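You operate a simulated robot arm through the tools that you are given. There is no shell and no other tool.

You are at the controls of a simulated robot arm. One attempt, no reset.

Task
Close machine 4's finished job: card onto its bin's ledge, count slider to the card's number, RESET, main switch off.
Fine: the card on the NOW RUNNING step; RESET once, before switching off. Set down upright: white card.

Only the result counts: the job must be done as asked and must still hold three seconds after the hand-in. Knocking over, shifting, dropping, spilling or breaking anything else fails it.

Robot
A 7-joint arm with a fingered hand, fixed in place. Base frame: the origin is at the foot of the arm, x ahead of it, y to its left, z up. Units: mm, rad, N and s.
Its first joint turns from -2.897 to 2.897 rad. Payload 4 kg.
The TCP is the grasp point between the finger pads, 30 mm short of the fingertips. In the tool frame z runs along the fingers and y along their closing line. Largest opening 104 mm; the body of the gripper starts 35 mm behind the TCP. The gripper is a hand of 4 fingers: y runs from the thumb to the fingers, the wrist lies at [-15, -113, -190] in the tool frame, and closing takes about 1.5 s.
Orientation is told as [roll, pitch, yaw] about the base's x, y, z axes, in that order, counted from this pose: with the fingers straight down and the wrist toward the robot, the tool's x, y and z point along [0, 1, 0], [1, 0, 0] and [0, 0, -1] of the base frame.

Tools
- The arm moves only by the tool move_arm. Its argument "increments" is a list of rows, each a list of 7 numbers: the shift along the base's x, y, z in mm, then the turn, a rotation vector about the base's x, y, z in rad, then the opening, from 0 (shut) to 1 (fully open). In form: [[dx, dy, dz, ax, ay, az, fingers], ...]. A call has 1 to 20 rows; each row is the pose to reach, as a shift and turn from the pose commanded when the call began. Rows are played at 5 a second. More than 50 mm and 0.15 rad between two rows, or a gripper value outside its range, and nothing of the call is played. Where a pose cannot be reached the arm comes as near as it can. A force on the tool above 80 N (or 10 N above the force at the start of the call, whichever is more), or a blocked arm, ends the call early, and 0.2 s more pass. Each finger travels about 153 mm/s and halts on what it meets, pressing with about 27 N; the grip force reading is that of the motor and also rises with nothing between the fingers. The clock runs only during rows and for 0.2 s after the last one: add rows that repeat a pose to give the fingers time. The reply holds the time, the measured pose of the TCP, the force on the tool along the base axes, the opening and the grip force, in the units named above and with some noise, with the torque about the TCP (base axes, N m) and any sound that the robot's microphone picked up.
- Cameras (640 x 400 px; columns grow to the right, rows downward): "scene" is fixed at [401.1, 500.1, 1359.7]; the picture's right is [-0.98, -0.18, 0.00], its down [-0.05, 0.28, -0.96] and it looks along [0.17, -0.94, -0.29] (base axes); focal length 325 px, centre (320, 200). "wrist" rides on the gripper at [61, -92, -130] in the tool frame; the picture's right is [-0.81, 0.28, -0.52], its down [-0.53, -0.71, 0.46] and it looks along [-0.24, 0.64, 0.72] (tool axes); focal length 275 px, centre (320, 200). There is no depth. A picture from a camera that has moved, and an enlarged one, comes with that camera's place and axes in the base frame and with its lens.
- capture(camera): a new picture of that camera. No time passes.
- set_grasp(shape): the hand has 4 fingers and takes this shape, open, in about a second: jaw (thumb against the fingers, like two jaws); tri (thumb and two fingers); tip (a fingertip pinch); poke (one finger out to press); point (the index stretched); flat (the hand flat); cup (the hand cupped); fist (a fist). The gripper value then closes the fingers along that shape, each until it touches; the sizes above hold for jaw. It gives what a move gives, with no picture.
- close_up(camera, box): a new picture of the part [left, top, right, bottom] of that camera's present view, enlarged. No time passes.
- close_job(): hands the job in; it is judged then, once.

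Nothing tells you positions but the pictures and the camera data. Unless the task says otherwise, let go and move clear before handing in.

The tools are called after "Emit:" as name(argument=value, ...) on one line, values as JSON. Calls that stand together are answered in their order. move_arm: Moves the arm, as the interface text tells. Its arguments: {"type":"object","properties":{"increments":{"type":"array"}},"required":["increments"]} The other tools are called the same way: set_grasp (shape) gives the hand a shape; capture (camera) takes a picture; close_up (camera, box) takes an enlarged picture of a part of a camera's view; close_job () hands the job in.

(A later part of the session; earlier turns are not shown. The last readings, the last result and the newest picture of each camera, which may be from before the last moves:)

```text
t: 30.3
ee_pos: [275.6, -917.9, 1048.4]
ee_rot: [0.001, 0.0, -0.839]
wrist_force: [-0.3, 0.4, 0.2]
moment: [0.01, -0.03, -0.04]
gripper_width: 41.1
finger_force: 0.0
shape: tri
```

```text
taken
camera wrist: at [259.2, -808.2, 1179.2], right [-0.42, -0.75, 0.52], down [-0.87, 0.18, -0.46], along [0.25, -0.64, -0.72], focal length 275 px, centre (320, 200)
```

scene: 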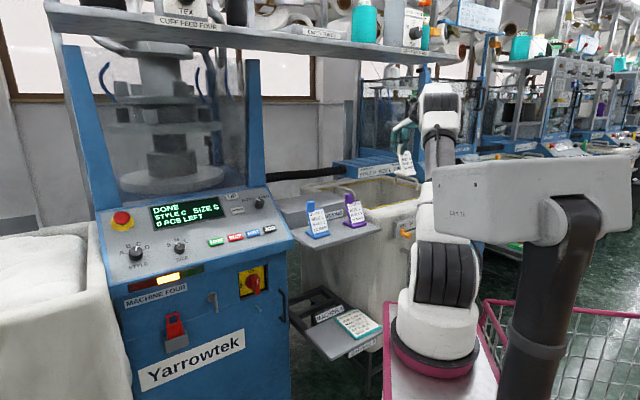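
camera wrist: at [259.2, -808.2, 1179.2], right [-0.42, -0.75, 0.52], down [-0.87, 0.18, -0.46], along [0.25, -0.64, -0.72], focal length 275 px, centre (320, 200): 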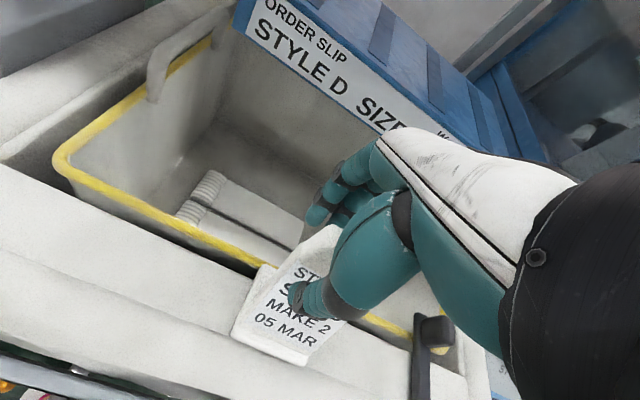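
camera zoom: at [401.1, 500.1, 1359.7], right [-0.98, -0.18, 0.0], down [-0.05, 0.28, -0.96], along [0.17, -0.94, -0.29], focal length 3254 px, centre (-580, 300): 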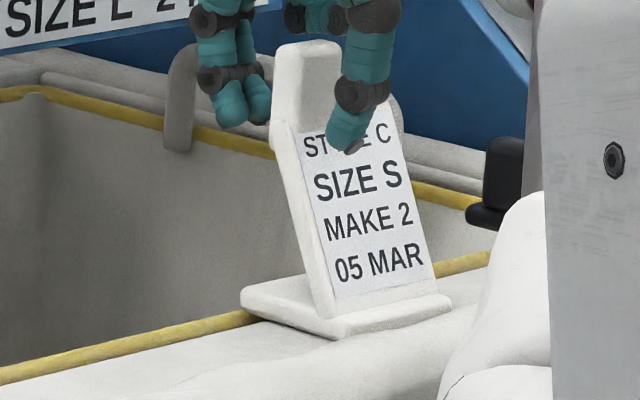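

The card stands free on the ledge. I'll open further and rise straight up.

Emit:
move_arm(increments=[[0, 0, 0, 0, 0, 0, 0.6], [0, 0, 0, 0, 0, 0, 0.75], [0, 0, 10, 0, 0, 0, 0.75], [0, 0, 30, 0, 0, 0, 0.75], [0, 0, 60, 0, 0, 0, 0.75], [0, 0, 90, 0, 0, 0, 0.75], [10, 10, 120, 0, 0, 0, 0.75], [10, 30, 130, 0, 0, 0, 0.75], [10, 30, 130, 0, 0, 0, 0.75]])

Emit:
capture(camera="wrist")

Emit:
close_up(camera="scene", box=[370, 130, 450, 230])

```text
t: 32.3
ee_pos: [285.4, -888.2, 1179.3]
ee_rot: [0.0, 0.0, -0.838]
wrist_force: [-0.2, -0.5, -0.5]
moment: [0.02, 0.01, -0.03]
gripper_width: 77.8
finger_force: 0.2
shape: tri
```

```text
taken
camera wrist: at [269.7, -778.3, 1309.4], right [-0.42, -0.75, 0.52], down [-0.87, 0.18, -0.46], along [0.25, -0.64, -0.72], focal length 275 px, centre (320, 200)
```

wrist: 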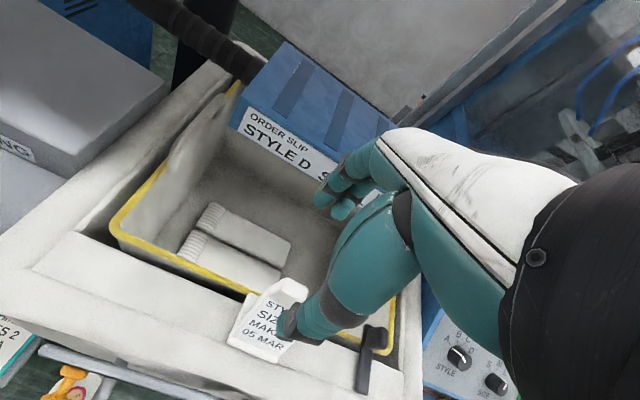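

```text
4.00 times, centred on (410, 180) of scene
camera zoom: at [401.1, 500.1, 1359.7], right [-0.98, -0.18, 0.0], down [-0.05, 0.28, -0.96], along [0.17, -0.94, -0.29], focal length 1302 px, centre (-40, 280)
```

zoom: 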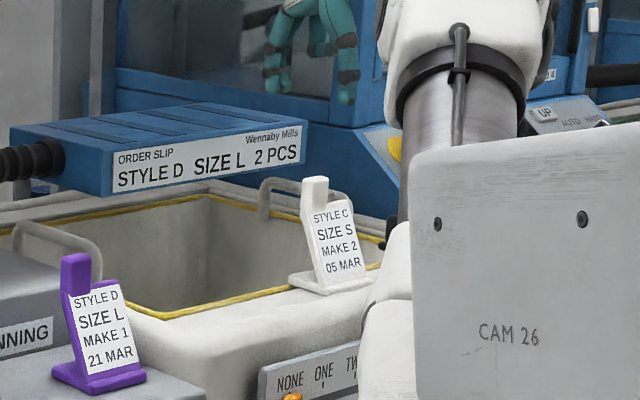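

The white card stands upright on BAG 4's ledge. Next is the slider: I'll move to a vantage in front of the bin to see the knob, ticks and handle clearly.

Emit:
move_arm(increments=[[-38, 16, 0, 0, 0, 0.01, 0.75], [-76, 31, 0, 0, 0, 0.02, 0.75], [-114, 47, 0, 0, 0, 0.03, 0.75], [-152, 62, -10, 0, 0, 0.04, 0.75], [-190, 78, -40, 0, 0, 0.05, 0.75], [-226, 92, -80, 0, 0, 0.055, 0.75], [-226, 92, -120, 0, 0, 0.055, 0.75], [-226, 92, -160, 0, 0, 0.055, 0.75], [-226, 92, -176, 0, 0, 0.055, 0.75], [-226, 92, -176, 0, 0, 0.055, 0.75]])

Emit:
capture(camera="wrist")

Emit:
capture(camera="scene")

```text
refused: row 5 steps farther than a row can; nothing moved
```

```text
taken
camera wrist: at [269.7, -778.3, 1309.4], right [-0.42, -0.75, 0.52], down [-0.87, 0.18, -0.46], along [0.25, -0.64, -0.72], focal length 275 px, centre (320, 200)
```

wrist: 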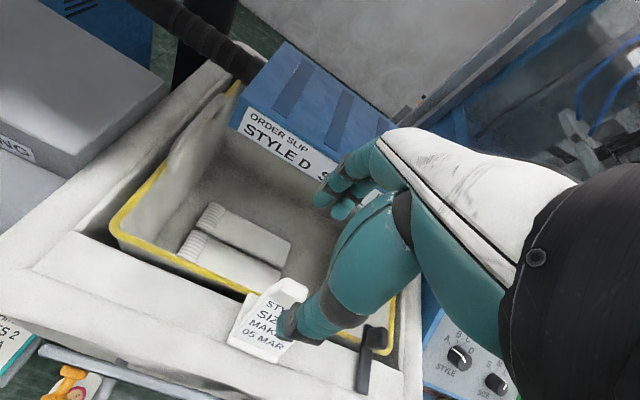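

```text
taken
```

scene: 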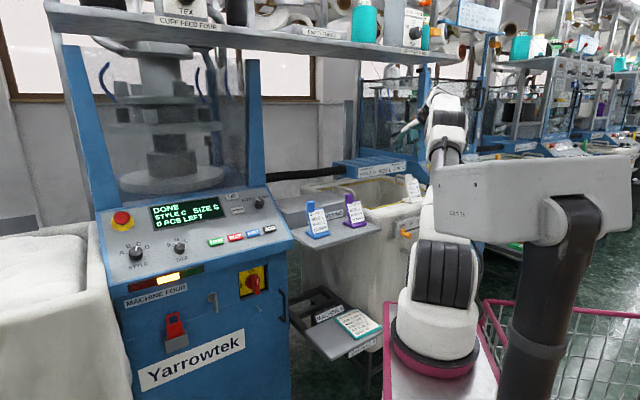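

A row step was too large, so nothing moved; I'll split the move more finely.

Emit:
move_arm(increments=[[-38, 16, 0, 0, 0, 0.01, 0.75], [-76, 31, 0, 0, 0, 0.02, 0.75], [-114, 47, 0, 0, 0, 0.03, 0.75], [-152, 62, -5, 0, 0, 0.04, 0.75], [-190, 78, -20, 0, 0, 0.05, 0.75], [-226, 92, -40, 0, 0, 0.055, 0.75], [-226, 92, -80, 0, 0, 0.055, 0.75], [-226, 92, -120, 0, 0, 0.055, 0.75], [-226, 92, -160, 0, 0, 0.055, 0.75], [-226, 92, -176, 0, 0, 0.055, 0.75], [-226, 92, -176, 0, 0, 0.055, 0.75]])

Emit:
capture(camera="wrist")

Emit:
close_up(camera="wrist", box=[40, 80, 360, 280])

```text
t: 34.7
ee_pos: [58.7, -794.1, 1003.5]
ee_rot: [0.002, -0.001, -0.785]
wrist_force: [-0.3, -1.0, 0.0]
moment: [-0.01, 0.0, -0.04]
gripper_width: 77.8
finger_force: 0.0
shape: tri
```

```text
taken
camera wrist: at [36.9, -686.3, 1133.0], right [-0.38, -0.77, 0.52], down [-0.88, 0.13, -0.46], along [0.28, -0.63, -0.72], focal length 275 px, centre (320, 200)
```

wrist: 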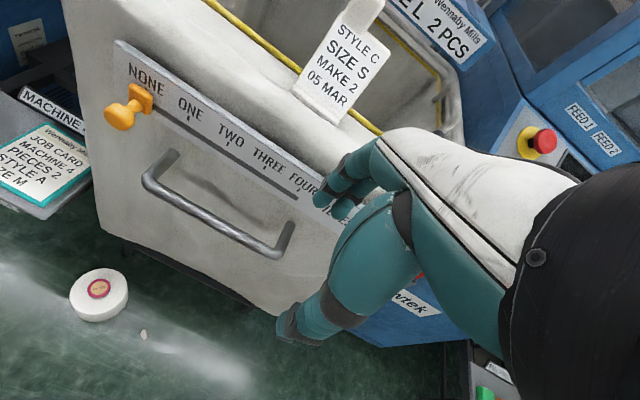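

```text
2.00 times, centred on (200, 180) of wrist
camera zoom: at [36.9, -686.3, 1133.0], right [-0.38, -0.77, 0.52], down [-0.88, 0.13, -0.46], along [0.28, -0.63, -0.72], focal length 551 px, centre (560, 240)
```

zoom: 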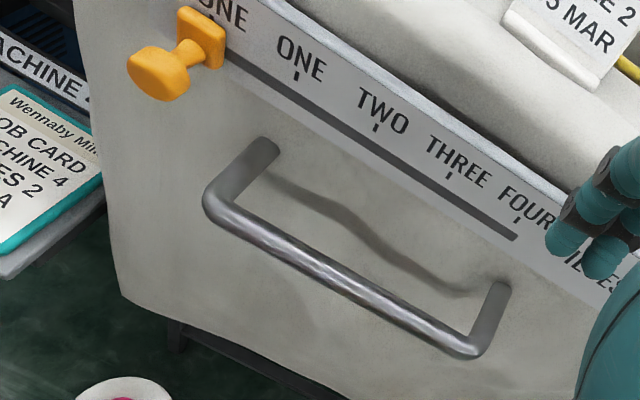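

Ticks are clear: spacing ≈49.5 mm, with the knob at NONE (e≈315, z≈856) and TWO at e≈415.5. I'll turn the hand so it closes along the slider direction and hover above the knob.

Emit:
move_arm(increments=[[15, 5, 20, 0, 0, -0.14, 0.75], [34, 12, 40, 0, 0, -0.28, 0.75], [53, 20, 50, 0, 0, -0.42, 0.75], [72, 27, 50, 0, 0, -0.56, 0.75], [91, 34, 50, 0, 0, -0.7, 0.75], [110, 42, 50, 0, 0, -0.84, 0.75], [130, 50, 50, 0, 0, -0.98, 0.75], [150, 58, 50, 0, 0, -1.12, 0.75], [170, 65, 50, 0, 0, -1.26, 0.75], [190, 73, 50, 0, 0, -1.4, 0.75], [210.7, 81.3, 40, 0, 0, -1.53, 0.75], [210.7, 81.3, 30, 0, 0, -1.571, 0.75], [210.7, 81.3, 30, 0, 0, -1.571, 0.75]])

Emit:
capture(camera="wrist")

Emit:
capture(camera="scene")

```text
t: 37.5
ee_pos: [269.6, -714.0, 1033.5]
ee_rot: [-0.001, 0.0, -2.355]
wrist_force: [0.2, -0.1, 0.0]
moment: [0.01, -0.02, 0.01]
gripper_width: 77.9
finger_force: 0.1
shape: tri
```

```text
taken
camera wrist: at [377.3, -692.1, 1163.2], right [-0.77, 0.38, 0.52], down [0.13, 0.88, -0.46], along [-0.63, -0.28, -0.72], focal length 275 px, centre (320, 200)
```

wrist: 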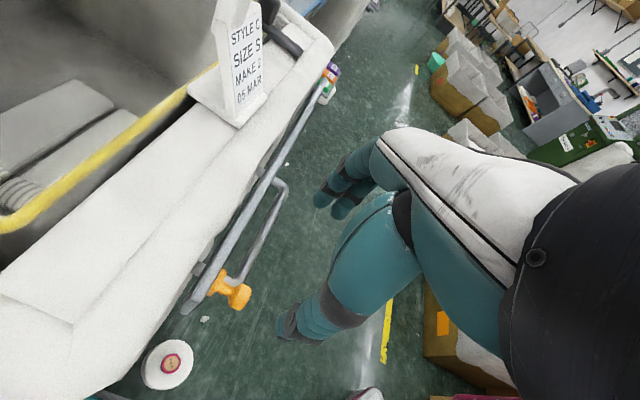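

```text
taken
```

scene: 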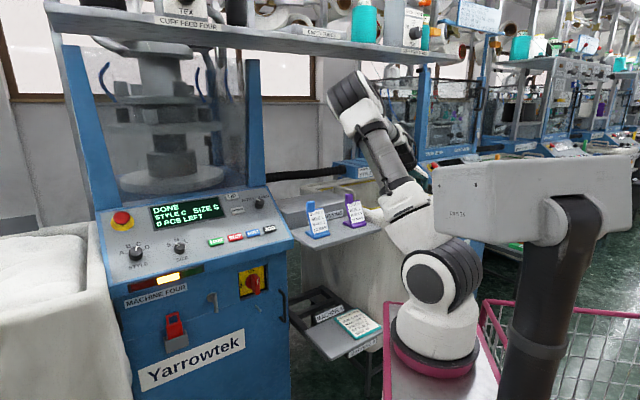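

The view is good, but an arm link seems near the purple card in the scene. I'll check that closely.

Emit:
close_up(camera="scene", box=[300, 130, 460, 260])

Emit:
close_up(camera="wrist", box=[120, 180, 360, 330])

```text
3.08 times, centred on (380, 195) of scene
camera zoom: at [401.1, 500.1, 1359.7], right [-0.98, -0.18, 0.0], down [-0.05, 0.28, -0.96], along [0.17, -0.94, -0.29], focal length 1001 px, centre (135, 215)
```

zoom: 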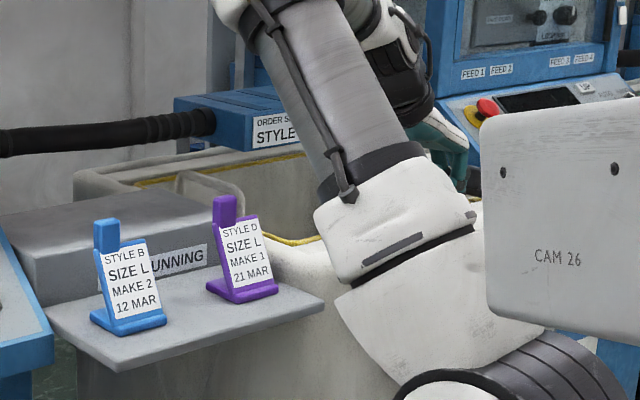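

```text
2.67 times, centred on (240, 255) of wrist
camera zoom: at [377.3, -692.1, 1163.2], right [-0.77, 0.38, 0.52], down [0.13, 0.88, -0.46], along [-0.63, -0.28, -0.72], focal length 734 px, centre (533, 53)
```

zoom: 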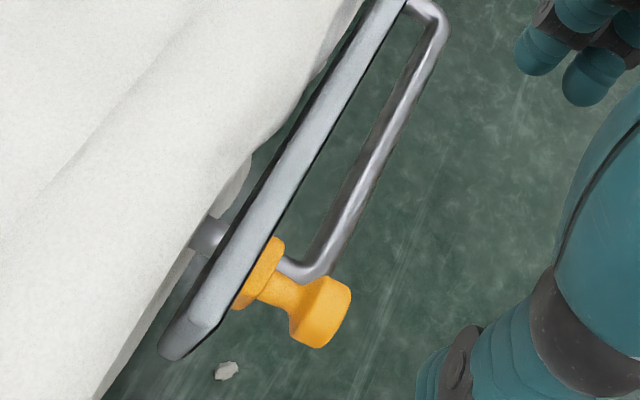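

The arm is well in front of the cards; the knob is right under the TCP. I'll descend around the knob with fingers straddling it.

Emit:
move_arm(increments=[[-2, 2, -30, 0, 0, 0, 0.7], [-2.5, 2.5, -60, 0, 0, 0, 0.65], [-2.5, 2.5, -90, 0, 0, 0, 0.65], [-2.5, 2.5, -115, 0, 0, 0, 0.65], [-2.5, 2.5, -130, 0, 0, 0, 0.65], [-2.5, 2.5, -130, 0, 0, 0, 0.65]])

Emit:
capture(camera="wrist")

Emit:
close_up(camera="wrist", box=[200, 140, 400, 340])

Emit:
capture(camera="scene")

```text
t: 38.9
ee_pos: [268.2, -711.1, 902.3]
ee_rot: [0.001, -0.001, -2.356]
wrist_force: [0.5, -0.1, -0.4]
moment: [0.03, 0.01, -0.03]
gripper_width: 68.0
finger_force: 0.1
shape: tri
```

```text
taken
camera wrist: at [375.1, -689.2, 1033.2], right [-0.77, 0.38, 0.52], down [0.13, 0.88, -0.46], along [-0.63, -0.28, -0.72], focal length 275 px, centre (320, 200)
```

wrist: 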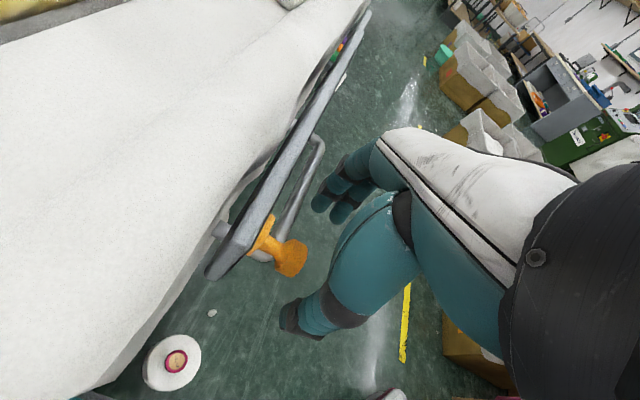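

```text
2.00 times, centred on (300, 240) of wrist
camera zoom: at [375.1, -689.2, 1033.2], right [-0.77, 0.38, 0.52], down [0.13, 0.88, -0.46], along [-0.63, -0.28, -0.72], focal length 551 px, centre (360, 120)
```

zoom: 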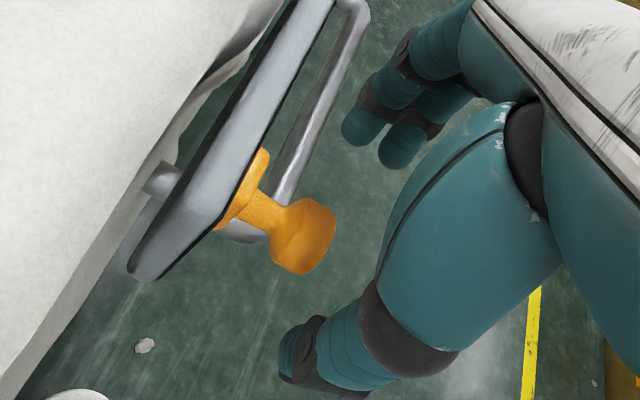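

```text
taken
```

scene: 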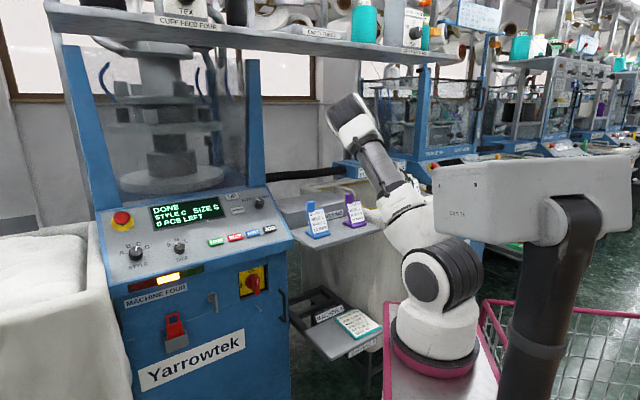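

Emit:
move_arm(increments=[[0, 0, -15, 0, 0, 0, 0.65], [0, 0, -28, 0, 0, 0, 0.65], [0, 0, -34, 0, 0, 0, 0.65], [0, 0, -34, 0, 0, 0, 0.65]])

Emit:
close_up(camera="wrist", box=[200, 140, 400, 340])

```text
t: 39.9
ee_pos: [267.6, -711.4, 868.2]
ee_rot: [-0.001, 0.0, -2.355]
wrist_force: [0.2, 0.2, 0.7]
moment: [-0.01, -0.03, 0.0]
gripper_width: 68.1
finger_force: 0.1
shape: tri
```

```text
2.00 times, centred on (300, 240) of wrist
camera zoom: at [374.3, -689.4, 999.0], right [-0.77, 0.38, 0.52], down [0.13, 0.88, -0.46], along [-0.63, -0.28, -0.72], focal length 551 px, centre (360, 120)
```

zoom: 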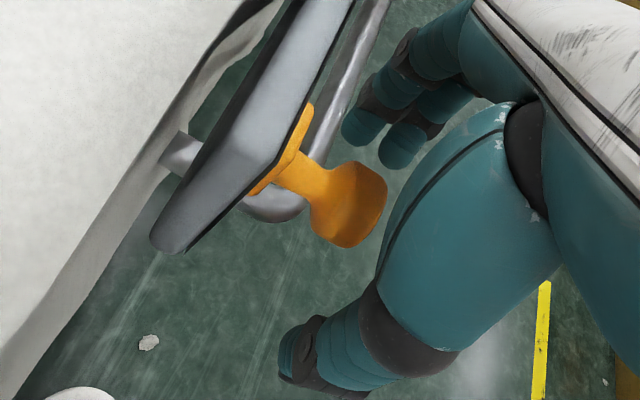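

The knob lies between thumb and fingers. Closing gently onto it.

Emit:
move_arm(increments=[[0, 0, 0, 0, 0, 0, 0.5], [0, 0, 0, 0, 0, 0, 0.42], [0, 0, 0, 0, 0, 0, 0.36], [0, 0, 0, 0, 0, 0, 0.32], [0, 0, 0, 0, 0, 0, 0.32]])

Emit:
close_up(camera="wrist", box=[200, 140, 400, 340])

```text
t: 41.1
ee_pos: [266.2, -710.0, 868.8]
ee_rot: [0.0, 0.0, -2.356]
wrist_force: [0.6, -0.3, -0.1]
moment: [-0.01, -0.01, 0.02]
gripper_width: 33.5
finger_force: 0.0
shape: tri
```

```text
2.00 times, centred on (300, 240) of wrist
camera zoom: at [374.4, -689.4, 999.2], right [-0.77, 0.38, 0.52], down [0.13, 0.88, -0.46], along [-0.63, -0.28, -0.72], focal length 551 px, centre (360, 120)
```

zoom: 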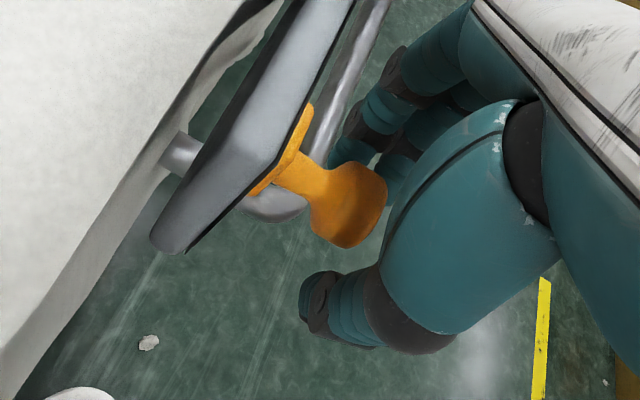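

Emit:
move_arm(increments=[[0, 0, 0, 0, 0, 0, 0.28], [0, 0, 0, 0, 0, 0, 0.24], [0, 0, 0, 0, 0, 0, 0.2], [0, 0, 0, 0, 0, 0, 0.2]])

Emit:
close_up(camera="wrist", box=[200, 140, 400, 340])

```text
t: 42.1
ee_pos: [266.3, -712.8, 869.7]
ee_rot: [-0.002, -0.001, -2.356]
wrist_force: [0.3, 0.0, 0.6]
moment: [-0.01, 0.01, 0.02]
gripper_width: 21.2
finger_force: 0.1
shape: tri
```

```text
2.00 times, centred on (300, 240) of wrist
camera zoom: at [374.4, -689.4, 999.1], right [-0.77, 0.38, 0.52], down [0.13, 0.88, -0.46], along [-0.63, -0.28, -0.72], focal length 551 px, centre (360, 120)
```

zoom: 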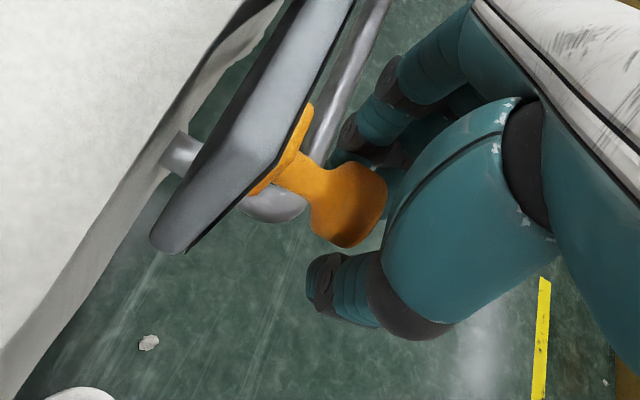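

Not touching yet; I close further in small steps.

Emit:
move_arm(increments=[[0, 0, 0, 0, 0, 0, 0.17], [0, 0, 0, 0, 0, 0, 0.14], [0, 0, 0, 0, 0, 0, 0.11], [0, 0, 0, 0, 0, 0, 0.11]])

Emit:
close_up(camera="wrist", box=[200, 140, 400, 340])

```text
t: 43.1
ee_pos: [267.1, -710.4, 868.9]
ee_rot: [0.0, 0.0, -2.356]
wrist_force: [-0.4, -0.7, -1.0]
moment: [0.02, 0.03, -0.02]
gripper_width: 11.7
finger_force: 0.0
shape: tri
```

```text
2.00 times, centred on (300, 240) of wrist
camera zoom: at [374.3, -689.5, 999.2], right [-0.77, 0.38, 0.52], down [0.13, 0.88, -0.46], along [-0.63, -0.28, -0.72], focal length 551 px, centre (360, 120)
```

zoom: 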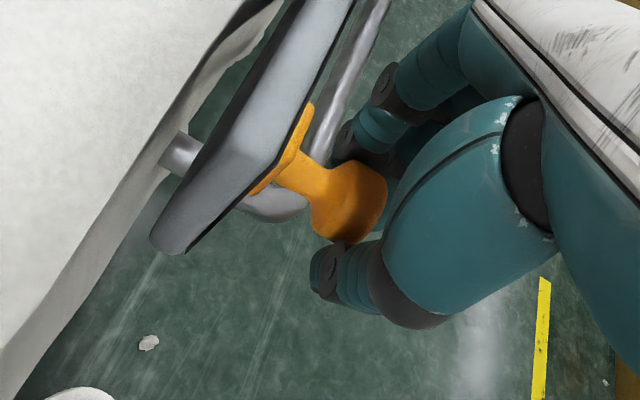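

The ball sits nested between the curled digits. I'll close the rest of the way and see whether the grip takes hold.

Emit:
move_arm(increments=[[0, 0, 0, 0, 0, 0, 0.08], [0, 0, 0, 0, 0, 0, 0.05], [0, 0, 0, 0, 0, 0, 0.02], [0, 0, 0, 0, 0, 0, 0.0], [0, 0, 0, 0, 0, 0, 0.0]])

Emit:
close_up(camera="wrist", box=[200, 140, 400, 340])

```text
t: 44.3
ee_pos: [266.1, -711.3, 868.2]
ee_rot: [-0.001, 0.001, -2.356]
wrist_force: [0.2, 2.8, -12.1]
moment: [0.07, 0.03, -0.13]
gripper_width: 3.6
finger_force: 26.9
shape: tri
```

```text
2.00 times, centred on (300, 240) of wrist
camera zoom: at [374.5, -689.3, 998.4], right [-0.77, 0.38, 0.52], down [0.13, 0.88, -0.45], along [-0.63, -0.28, -0.72], focal length 551 px, centre (360, 120)
```

zoom: 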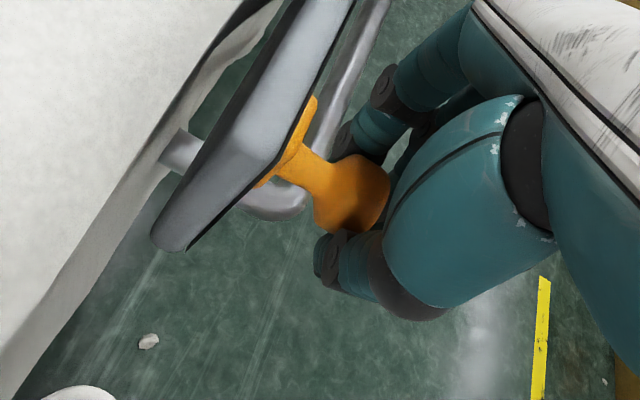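

The knob is now gripped (27 N). I'll drag it along the slot toward TWO, about 98 mm.

Emit:
move_arm(increments=[[-7, -7, 0, 0, 0, 0, 0], [-17, -17, 0, 0, 0, 0, 0], [-28, -28, 0, 0, 0, 0, 0], [-39, -39, 0, 0, 0, 0, 0], [-50, -50, 0, 0, 0, 0, 0], [-60, -60, 0, 0, 0, 0, 0], [-69.3, -69.3, 0, 0, 0, 0, 0], [-69.3, -69.3, 0, 0, 0, 0, 0]])

Emit:
capture(camera="wrist")

Emit:
close_up(camera="wrist", box=[200, 140, 400, 340])

```text
t: 46.1
ee_pos: [196.4, -779.5, 867.7]
ee_rot: [-0.001, 0.003, -2.355]
wrist_force: [-4.2, 5.8, -16.4]
moment: [0.11, 0.09, -0.12]
gripper_width: 3.6
finger_force: 27.1
shape: tri
```

```text
taken
camera wrist: at [305.7, -758.7, 998.6], right [-0.77, 0.38, 0.52], down [0.13, 0.88, -0.45], along [-0.63, -0.28, -0.72], focal length 275 px, centre (320, 200)
```

wrist: 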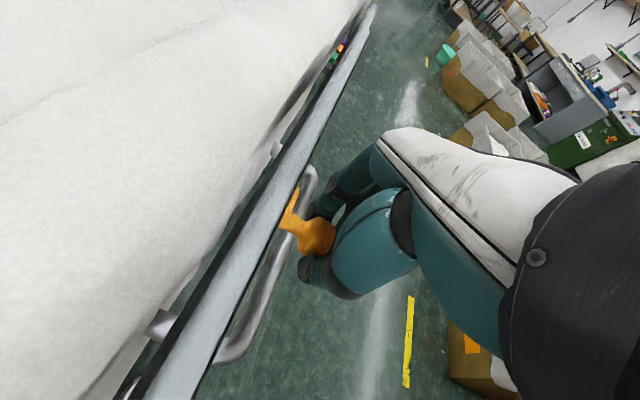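

```text
2.00 times, centred on (300, 240) of wrist
camera zoom: at [305.7, -758.7, 998.6], right [-0.77, 0.38, 0.52], down [0.13, 0.88, -0.45], along [-0.63, -0.28, -0.72], focal length 551 px, centre (360, 120)
```

zoom: 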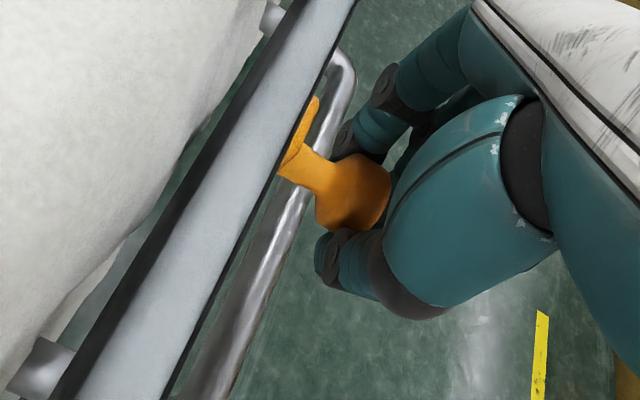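

The knob followed. I'll release, rise clear, and go check it against the TWO mark.

Emit:
move_arm(increments=[[0, 0, 0, 0, 0, 0, 0.1], [0, 0, 0, 0, 0, 0, 0.3], [0, 0, 0, 0, 0, 0, 0.5], [0, 0, 0, 0, 0, 0, 0.65], [0, 0, 0, 0, 0, 0, 0.65], [0, 0, 30, 0, 0, 0, 0.65], [0, 0, 65, 0, 0, 0, 0.65], [0, 0, 100, 0, 0, 0, 0.65], [0, 0, 135, 0, 0, 0, 0.65], [0, 0, 165, 0, 0, 0, 0.65], [0, 0, 165, 0, 0, 0, 0.65]])

Emit:
capture(camera="wrist")

Emit:
close_up(camera="scene", box=[370, 160, 470, 260])

```text
t: 48.5
ee_pos: [197.8, -780.6, 1034.3]
ee_rot: [0.0, 0.002, -2.357]
wrist_force: [-0.5, 0.5, 0.1]
moment: [-0.01, 0.0, -0.05]
gripper_width: 67.1
finger_force: 0.0
shape: tri
```

```text
taken
camera wrist: at [305.8, -758.8, 1164.6], right [-0.77, 0.38, 0.52], down [0.13, 0.88, -0.46], along [-0.63, -0.28, -0.72], focal length 275 px, centre (320, 200)
```

wrist: 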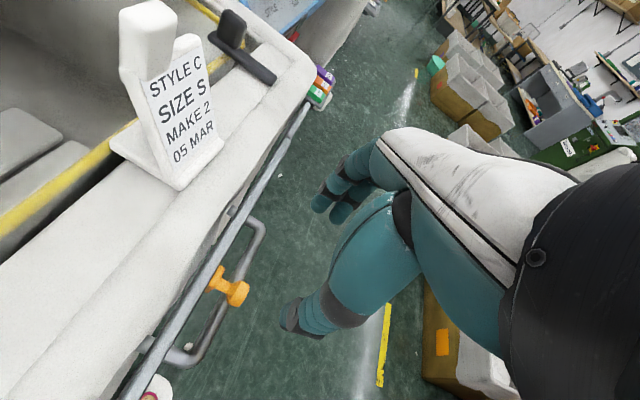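

```text
4.00 times, centred on (420, 210) of scene
camera zoom: at [401.1, 500.1, 1359.7], right [-0.98, -0.18, 0.0], down [-0.05, 0.28, -0.96], along [0.17, -0.94, -0.29], focal length 1302 px, centre (-80, 160)
```

zoom: 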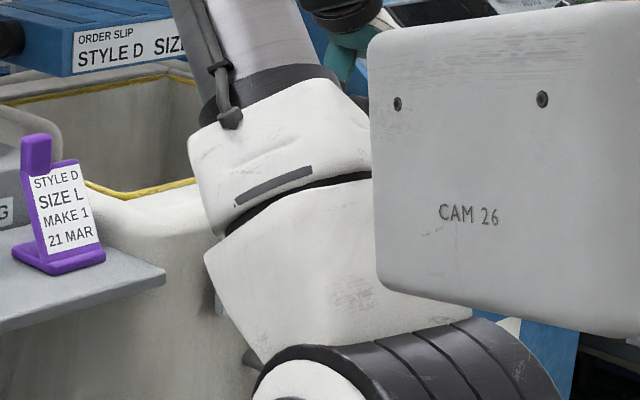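

Card remains standing. Now back to the front vantage to verify the knob against the TWO tick.

Emit:
move_arm(increments=[[-15, -1, 5, 0, 0, 0.14, 0.65], [-30, -2, 5, 0, 0, 0.28, 0.65], [-45, -3, 5, 0, 0, 0.42, 0.65], [-60, -5, 5, 0, 0, 0.56, 0.65], [-75, -6, 5, 0, 0, 0.7, 0.65], [-90, -8, 0, 0, 0, 0.84, 0.65], [-105, -10, 0, 0, 0, 0.98, 0.65], [-120, -12, -5, 0, 0, 1.12, 0.65], [-130, -14, -15, 0, 0, 1.26, 0.65], [-138.9, -14.5, -24, 0, 0, 1.4, 0.65], [-138.9, -14.5, -30, 0, 0, 1.53, 0.65], [-138.9, -14.5, -31, 0, 0, 1.571, 0.65], [-138.9, -14.5, -31, 0, 0, 1.571, 0.65]])

Emit:
capture(camera="wrist")

Emit:
close_up(camera="wrist", box=[140, 80, 300, 180])

```text
t: 51.3
ee_pos: [58.4, -795.1, 1003.1]
ee_rot: [0.0, 0.0, -0.784]
wrist_force: [0.5, -0.3, 0.4]
moment: [0.0, -0.02, 0.0]
gripper_width: 67.1
finger_force: 0.1
shape: tri
```

```text
taken
camera wrist: at [37.0, -686.7, 1133.2], right [-0.38, -0.77, 0.52], down [-0.88, 0.13, -0.46], along [0.28, -0.63, -0.72], focal length 275 px, centre (320, 200)
```

wrist: 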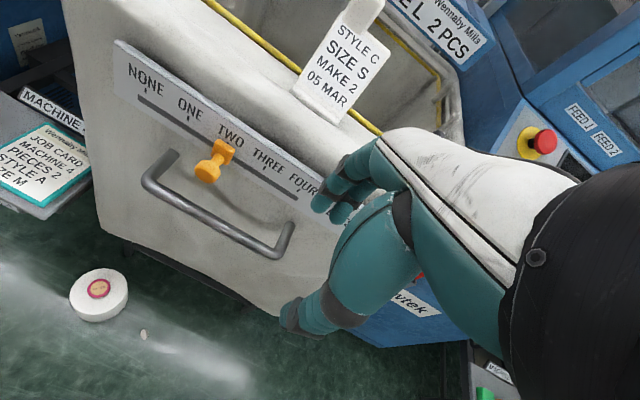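

```text
4.00 times, centred on (220, 130) of wrist
camera zoom: at [37.0, -686.7, 1133.2], right [-0.38, -0.77, 0.52], down [-0.88, 0.13, -0.46], along [0.28, -0.63, -0.72], focal length 1101 px, centre (720, 480)
```

zoom: 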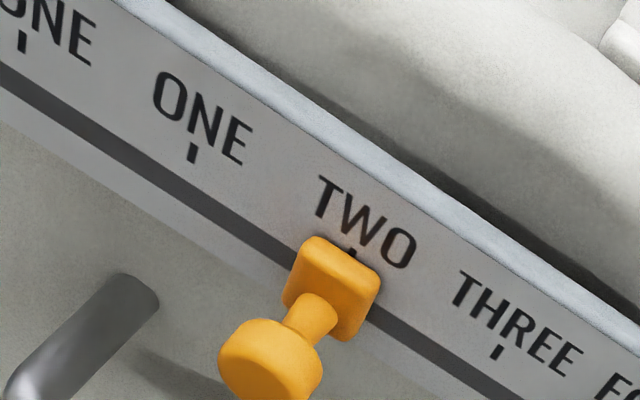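

The slider knob is aligned with TWO. Next I go look at machine four's panel, travelling high over the shelf cards.

Emit:
move_arm(increments=[[0, 0, 49, 0, 0, 0, 0.5], [0, 0, 98, 0, 0, 0, 0.5], [10, 6, 145, 0, 0, 0, 0.5], [45, 25, 165, 0, 0, 0, 0.5], [85, 46, 170, 0, 0, 0, 0.5], [125, 68, 170, 0, 0, 0, 0.5], [165, 90, 170, 0, 0, 0, 0.5], [205, 111, 170, 0, 0, 0, 0.5], [245, 133, 170, 0, 0, 0, 0.5], [285, 155, 170, 0, 0, 0, 0.5], [325, 176, 170, 0, 0, 0, 0.5], [365, 198, 170, 0, 0, 0, 0.5], [405, 220, 170, 0, 0, 0, 0.5], [445, 241, 170, 0, 0, 0, 0.5], [485, 263, 170, 0, 0, 0, 0.5], [525, 285, 170, 0, 0, 0, 0.5], [565, 306, 165, 0, 0, 0, 0.5], [597, 324, 150, 0, 0, 0, 0.5], [597, 324, 120, 0, 0, 0, 0.5], [597, 324, 120, 0, 0, 0, 0.5]])

Emit:
capture(camera="wrist")

Emit:
capture(camera="scene")

```text
t: 55.5
ee_pos: [656.6, -472.7, 1123.8]
ee_rot: [-0.002, -0.001, -0.784]
wrist_force: [0.3, -0.9, -0.4]
moment: [0.03, -0.03, -0.01]
gripper_width: 52.3
finger_force: 0.1
shape: tri
```

```text
taken
camera wrist: at [633.8, -363.6, 1253.7], right [-0.38, -0.77, 0.52], down [-0.88, 0.13, -0.46], along [0.28, -0.63, -0.72], focal length 275 px, centre (320, 200)
```

wrist: 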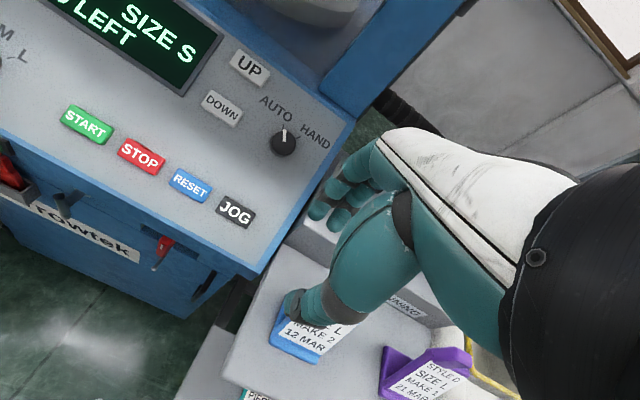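

```text
taken
```

scene: 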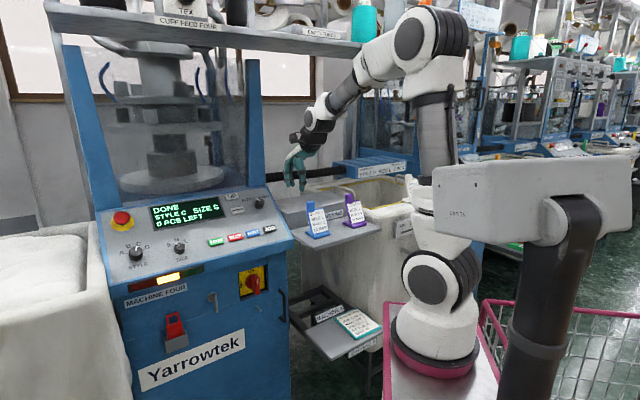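

RESET, JOG etc. are now clear; RESET triangulates near (i=893, e=-247, z≈931). I'll take the poke shape and inspect where the fingertip is.

Emit:
set_grasp(shape="poke")

Emit:
capture(camera="wrist")

Emit:
close_up(camera="scene", box=[264, 110, 344, 210])

Emit:
close_up(camera="wrist", box=[40, 40, 360, 240])

```text
t: 56.4
ee_pos: [655.6, -472.1, 1123.2]
ee_rot: [-0.001, -0.002, -0.786]
wrist_force: [-0.4, 0.6, 0.6]
moment: [-0.01, 0.02, 0.02]
gripper_width: 0.1
finger_force: 0.1
shape: poke
```

```text
taken
camera wrist: at [633.7, -363.8, 1253.9], right [-0.38, -0.77, 0.52], down [-0.88, 0.13, -0.46], along [0.28, -0.63, -0.72], focal length 275 px, centre (320, 200)
```

wrist: 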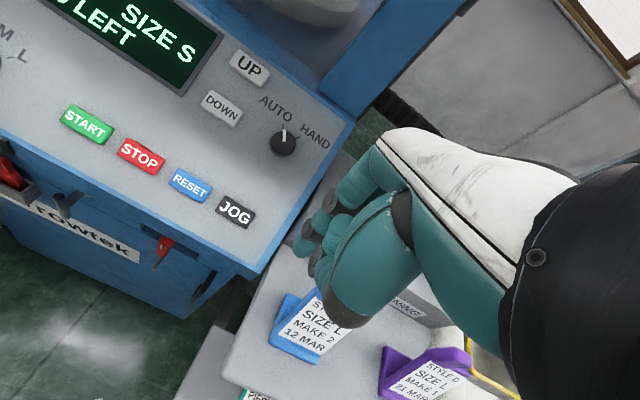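

```text
4.00 times, centred on (304, 160) of scene
camera zoom: at [401.1, 500.1, 1359.7], right [-0.98, -0.18, 0.0], down [-0.05, 0.28, -0.96], along [0.17, -0.94, -0.29], focal length 1302 px, centre (384, 360)
```

zoom: 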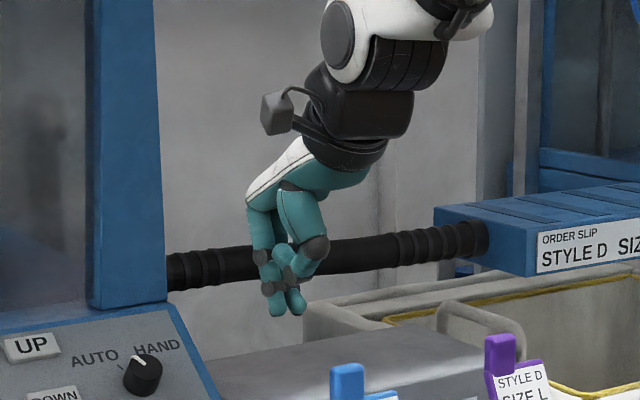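

```text
2.00 times, centred on (200, 140) of wrist
camera zoom: at [633.7, -363.8, 1253.9], right [-0.38, -0.77, 0.52], down [-0.88, 0.13, -0.46], along [0.28, -0.63, -0.72], focal length 551 px, centre (560, 320)
```

zoom: 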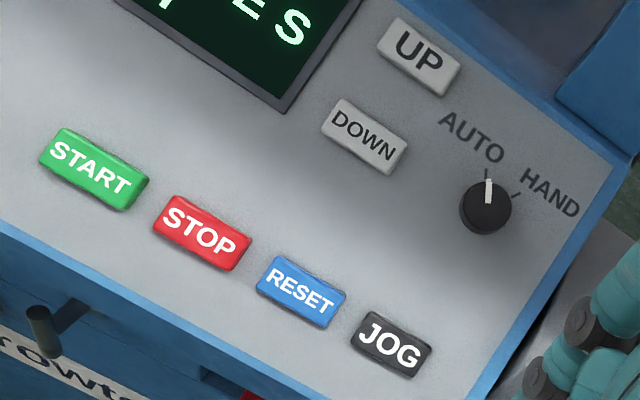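

Emit:
close_up(camera="scene", box=[312, 150, 352, 200])

Emit:
close_up(camera="scene", box=[274, 150, 314, 200])

Emit:
close_up(camera="wrist", box=[260, 140, 440, 340])

```text
8.00 times, centred on (332, 175) of scene
camera zoom: at [401.1, 500.1, 1359.7], right [-0.98, -0.18, 0.0], down [-0.05, 0.28, -0.96], along [0.17, -0.94, -0.29], focal length 2603 px, centre (224, 400)
```

zoom: 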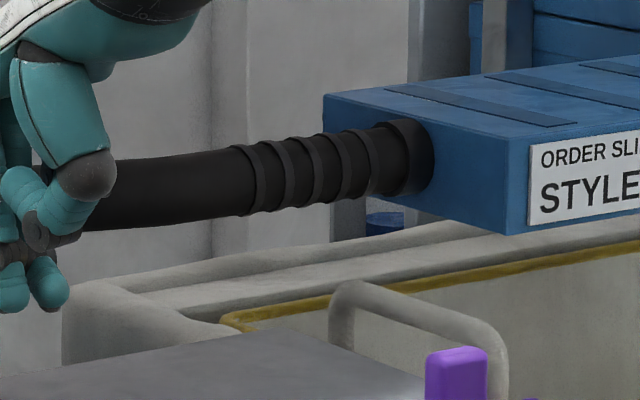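

```text
8.00 times, centred on (294, 175) of scene
camera zoom: at [401.1, 500.1, 1359.7], right [-0.98, -0.18, 0.0], down [-0.05, 0.28, -0.96], along [0.17, -0.94, -0.29], focal length 2603 px, centre (528, 400)
```

zoom: 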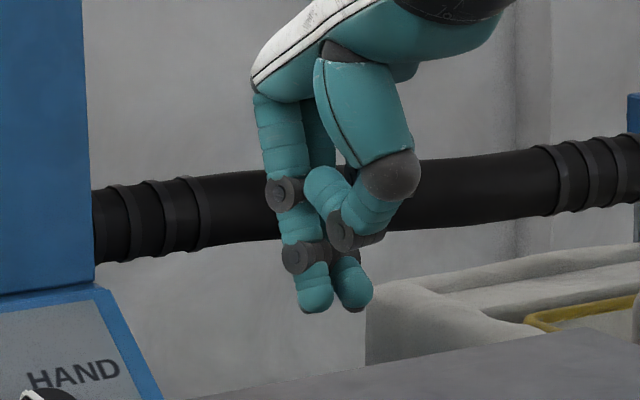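

```text
2.00 times, centred on (350, 240) of wrist
camera zoom: at [633.7, -363.8, 1253.9], right [-0.38, -0.77, 0.52], down [-0.88, 0.13, -0.46], along [0.28, -0.63, -0.72], focal length 551 px, centre (260, 120)
```

zoom: 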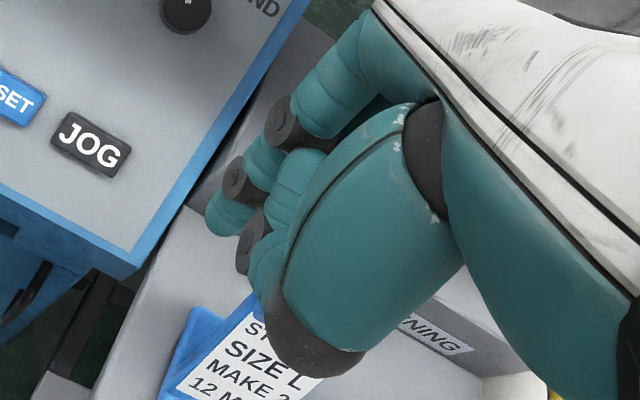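

The poke shape presents two adjacent fingertips about 28 mm below the TCP; RESET is ~50 mm wide, so it fits. I'll approach in front of RESET along the panel normal, stopping short to check.

Emit:
move_arm(increments=[[33, 8, 0, 0, 0, 0, 0], [66, 16, 0, 0, 0, 0, 0], [100, 24, -10, 0, 0, 0, 0], [131.3, 32.4, -30, 0, 0, 0, 0], [131.3, 32.4, -65, 0, 0, 0, 0], [131.3, 32.4, -95, 0, 0, 0, 0], [131.3, 32.4, -115, 0, 0, 0, 0], [131.3, 32.4, -115, 0, 0, 0, 0]])

Emit:
capture(camera="wrist")

Emit:
close_up(camera="wrist", box=[160, 130, 400, 330])

Emit:
close_up(camera="scene", box=[190, 160, 310, 260])

```text
t: 58.2
ee_pos: [788.6, -437.6, 1008.5]
ee_rot: [0.0, 0.0, -0.785]
wrist_force: [0.6, -0.2, -0.9]
moment: [0.05, -0.01, 0.02]
gripper_width: 0.1
finger_force: 27.3
shape: jaw
```

```text
taken
camera wrist: at [766.3, -330.5, 1138.0], right [-0.38, -0.77, 0.52], down [-0.88, 0.13, -0.46], along [0.28, -0.63, -0.72], focal length 275 px, centre (320, 200)
```

wrist: 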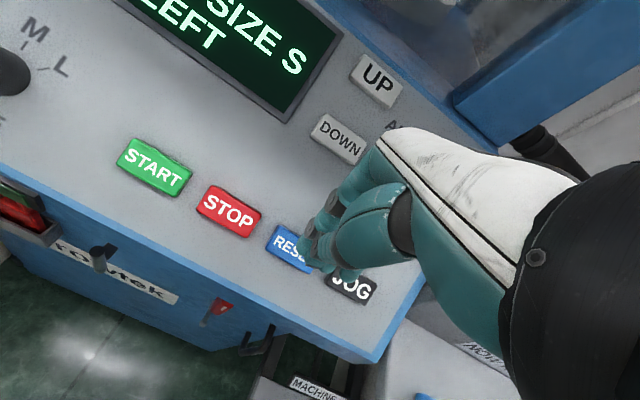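

```text
2.00 times, centred on (280, 230) of wrist
camera zoom: at [766.3, -330.5, 1138.0], right [-0.38, -0.77, 0.52], down [-0.88, 0.13, -0.46], along [0.28, -0.63, -0.72], focal length 551 px, centre (400, 140)
```

zoom: 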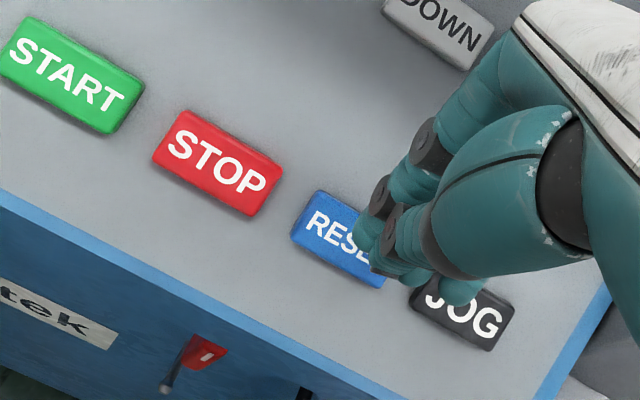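

```text
4.00 times, centred on (250, 210) of scene
camera zoom: at [401.1, 500.1, 1359.7], right [-0.98, -0.18, 0.0], down [-0.05, 0.28, -0.96], along [0.17, -0.94, -0.29], focal length 1302 px, centre (600, 160)
```

zoom: 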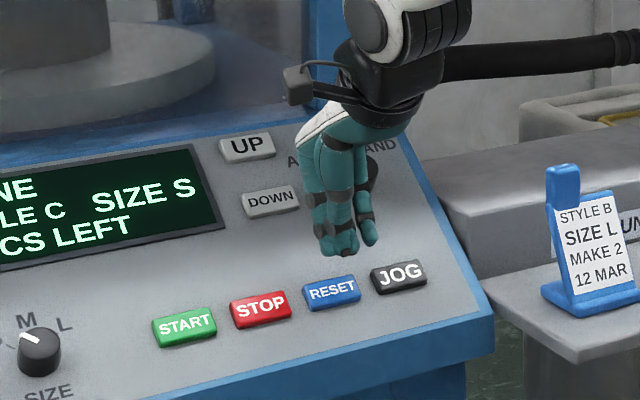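

The shape reverted to a closed jaw when I sent a gripper value of 0. I'll rise a bit and re-establish poke, testing which gripper value preserves it.

Emit:
move_arm(increments=[[-20, 20, 30, 0, 0, 0, 0], [-35, 35, 60, 0, 0, 0, 0], [-35, 35, 60, 0, 0, 0, 0]])

Emit:
set_grasp(shape="poke")

Emit:
move_arm(increments=[[0, 0, 2, 0, 0, 0, 1], [0, 0, 2, 0, 0, 0, 1]])

Emit:
close_up(camera="scene", box=[210, 140, 330, 240])

Emit:
capture(camera="wrist")

```text
t: 59.0
ee_pos: [753.0, -403.7, 1068.8]
ee_rot: [0.0, 0.0, -0.785]
wrist_force: [-0.3, 0.4, -0.8]
moment: [0.01, -0.01, -0.03]
gripper_width: 0.1
finger_force: 26.8
shape: jaw
```

```text
t: 59.9
ee_pos: [752.0, -404.2, 1068.6]
ee_rot: [-0.001, 0.0, -0.785]
wrist_force: [-0.7, 0.0, -0.4]
moment: [-0.03, 0.02, 0.0]
gripper_width: 0.1
finger_force: 0.1
shape: poke
```

```text
t: 60.5
ee_pos: [753.1, -404.1, 1070.0]
ee_rot: [-0.002, 0.001, -0.786]
wrist_force: [0.3, -0.9, 0.3]
moment: [0.02, 0.02, 0.02]
gripper_width: 0.0
finger_force: 0.0
shape: poke
```

```text
4.00 times, centred on (270, 190) of scene
camera zoom: at [401.1, 500.1, 1359.7], right [-0.98, -0.18, 0.0], down [-0.05, 0.28, -0.96], along [0.17, -0.94, -0.29], focal length 1302 px, centre (520, 240)
```

zoom: 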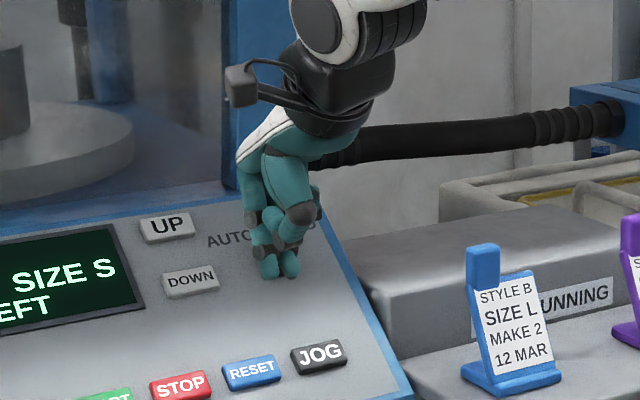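

```text
taken
camera wrist: at [730.9, -295.7, 1200.5], right [-0.38, -0.77, 0.52], down [-0.88, 0.13, -0.46], along [0.28, -0.63, -0.72], focal length 275 px, centre (320, 200)
```

wrist: 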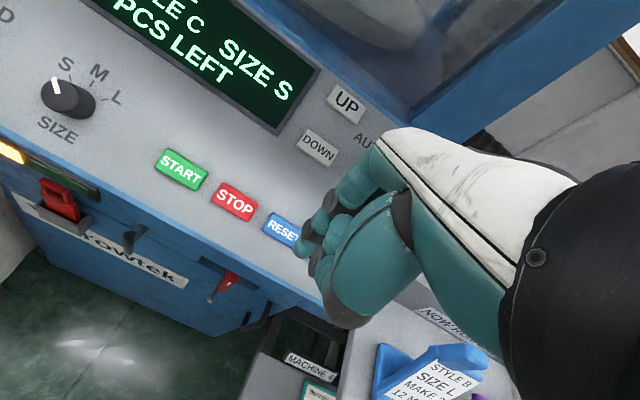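

With value 1 the poke shape is kept. I'll look closely at the fingertip and RESET in both cameras.

Emit:
close_up(camera="scene", box=[255, 165, 315, 245])

Emit:
close_up(camera="wrist", box=[220, 150, 400, 340])

```text
5.00 times, centred on (285, 205) of scene
camera zoom: at [401.1, 500.1, 1359.7], right [-0.98, -0.18, 0.0], down [-0.05, 0.28, -0.96], along [0.17, -0.94, -0.29], focal length 1627 px, centre (495, 175)
```

zoom: 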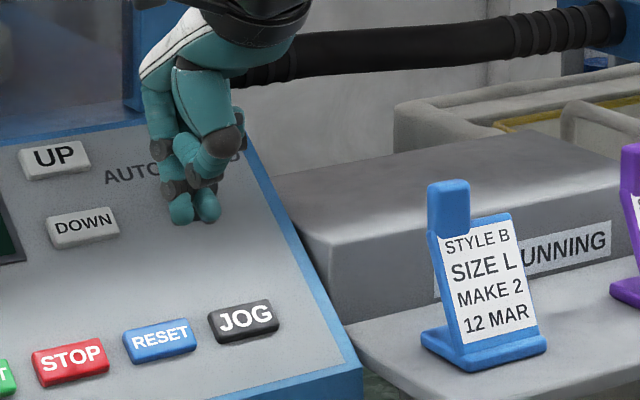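

```text
2.11 times, centred on (310, 245) of wrist
camera zoom: at [730.9, -295.7, 1200.5], right [-0.38, -0.77, 0.52], down [-0.88, 0.13, -0.46], along [0.28, -0.63, -0.72], focal length 580 px, centre (341, 105)
```

zoom: 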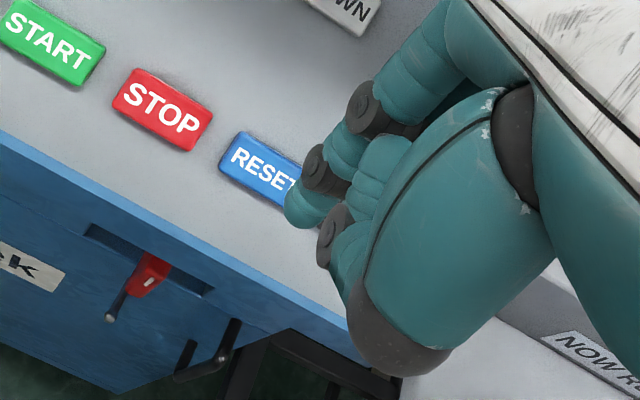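

Poke keeps two fingertips near the tool axis; RESET's center refines to about (i=891, e=-247, z≈935). I'll position the tips 25 mm off it along the panel normal.

Emit:
move_arm(increments=[[10, -10, -25, 0, 0, 0, 1], [20, -20, -50, 0, 0, 0, 1], [30, -31, -72, 0, 0, 0, 1], [38.3, -39.5, -89.8, 0, 0, 0, 1], [38.3, -39.5, -89.8, 0, 0, 0, 1]])

Emit:
close_up(camera="scene", box=[225, 190, 295, 250])

Emit:
close_up(camera="wrist", box=[220, 150, 400, 340])

```text
t: 61.7
ee_pos: [790.6, -442.6, 979.4]
ee_rot: [0.0, -0.001, -0.785]
wrist_force: [0.1, -0.5, -0.4]
moment: [-0.01, 0.01, -0.02]
gripper_width: 0.0
finger_force: 0.1
shape: poke
```

```text
6.67 times, centred on (260, 220) of scene
camera zoom: at [401.1, 500.1, 1359.7], right [-0.98, -0.18, 0.0], down [-0.05, 0.28, -0.96], along [0.17, -0.94, -0.29], focal length 2169 px, centre (720, 67)
```

zoom: 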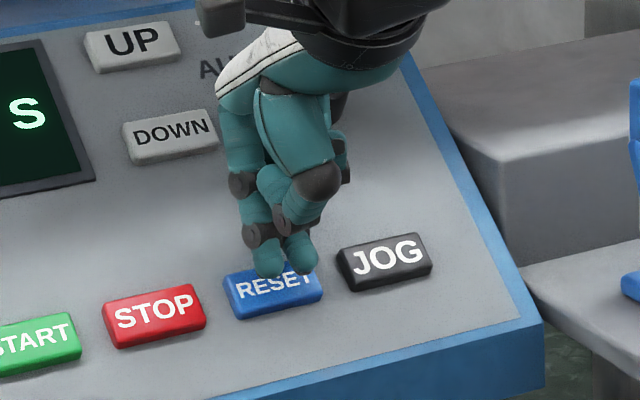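

```text
2.11 times, centred on (310, 245) of wrist
camera zoom: at [768.5, -335.0, 1110.3], right [-0.38, -0.77, 0.52], down [-0.88, 0.13, -0.46], along [0.28, -0.63, -0.72], focal length 580 px, centre (341, 105)
```

zoom: 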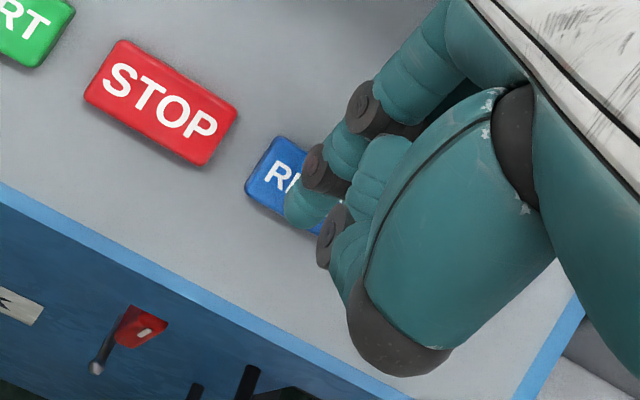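

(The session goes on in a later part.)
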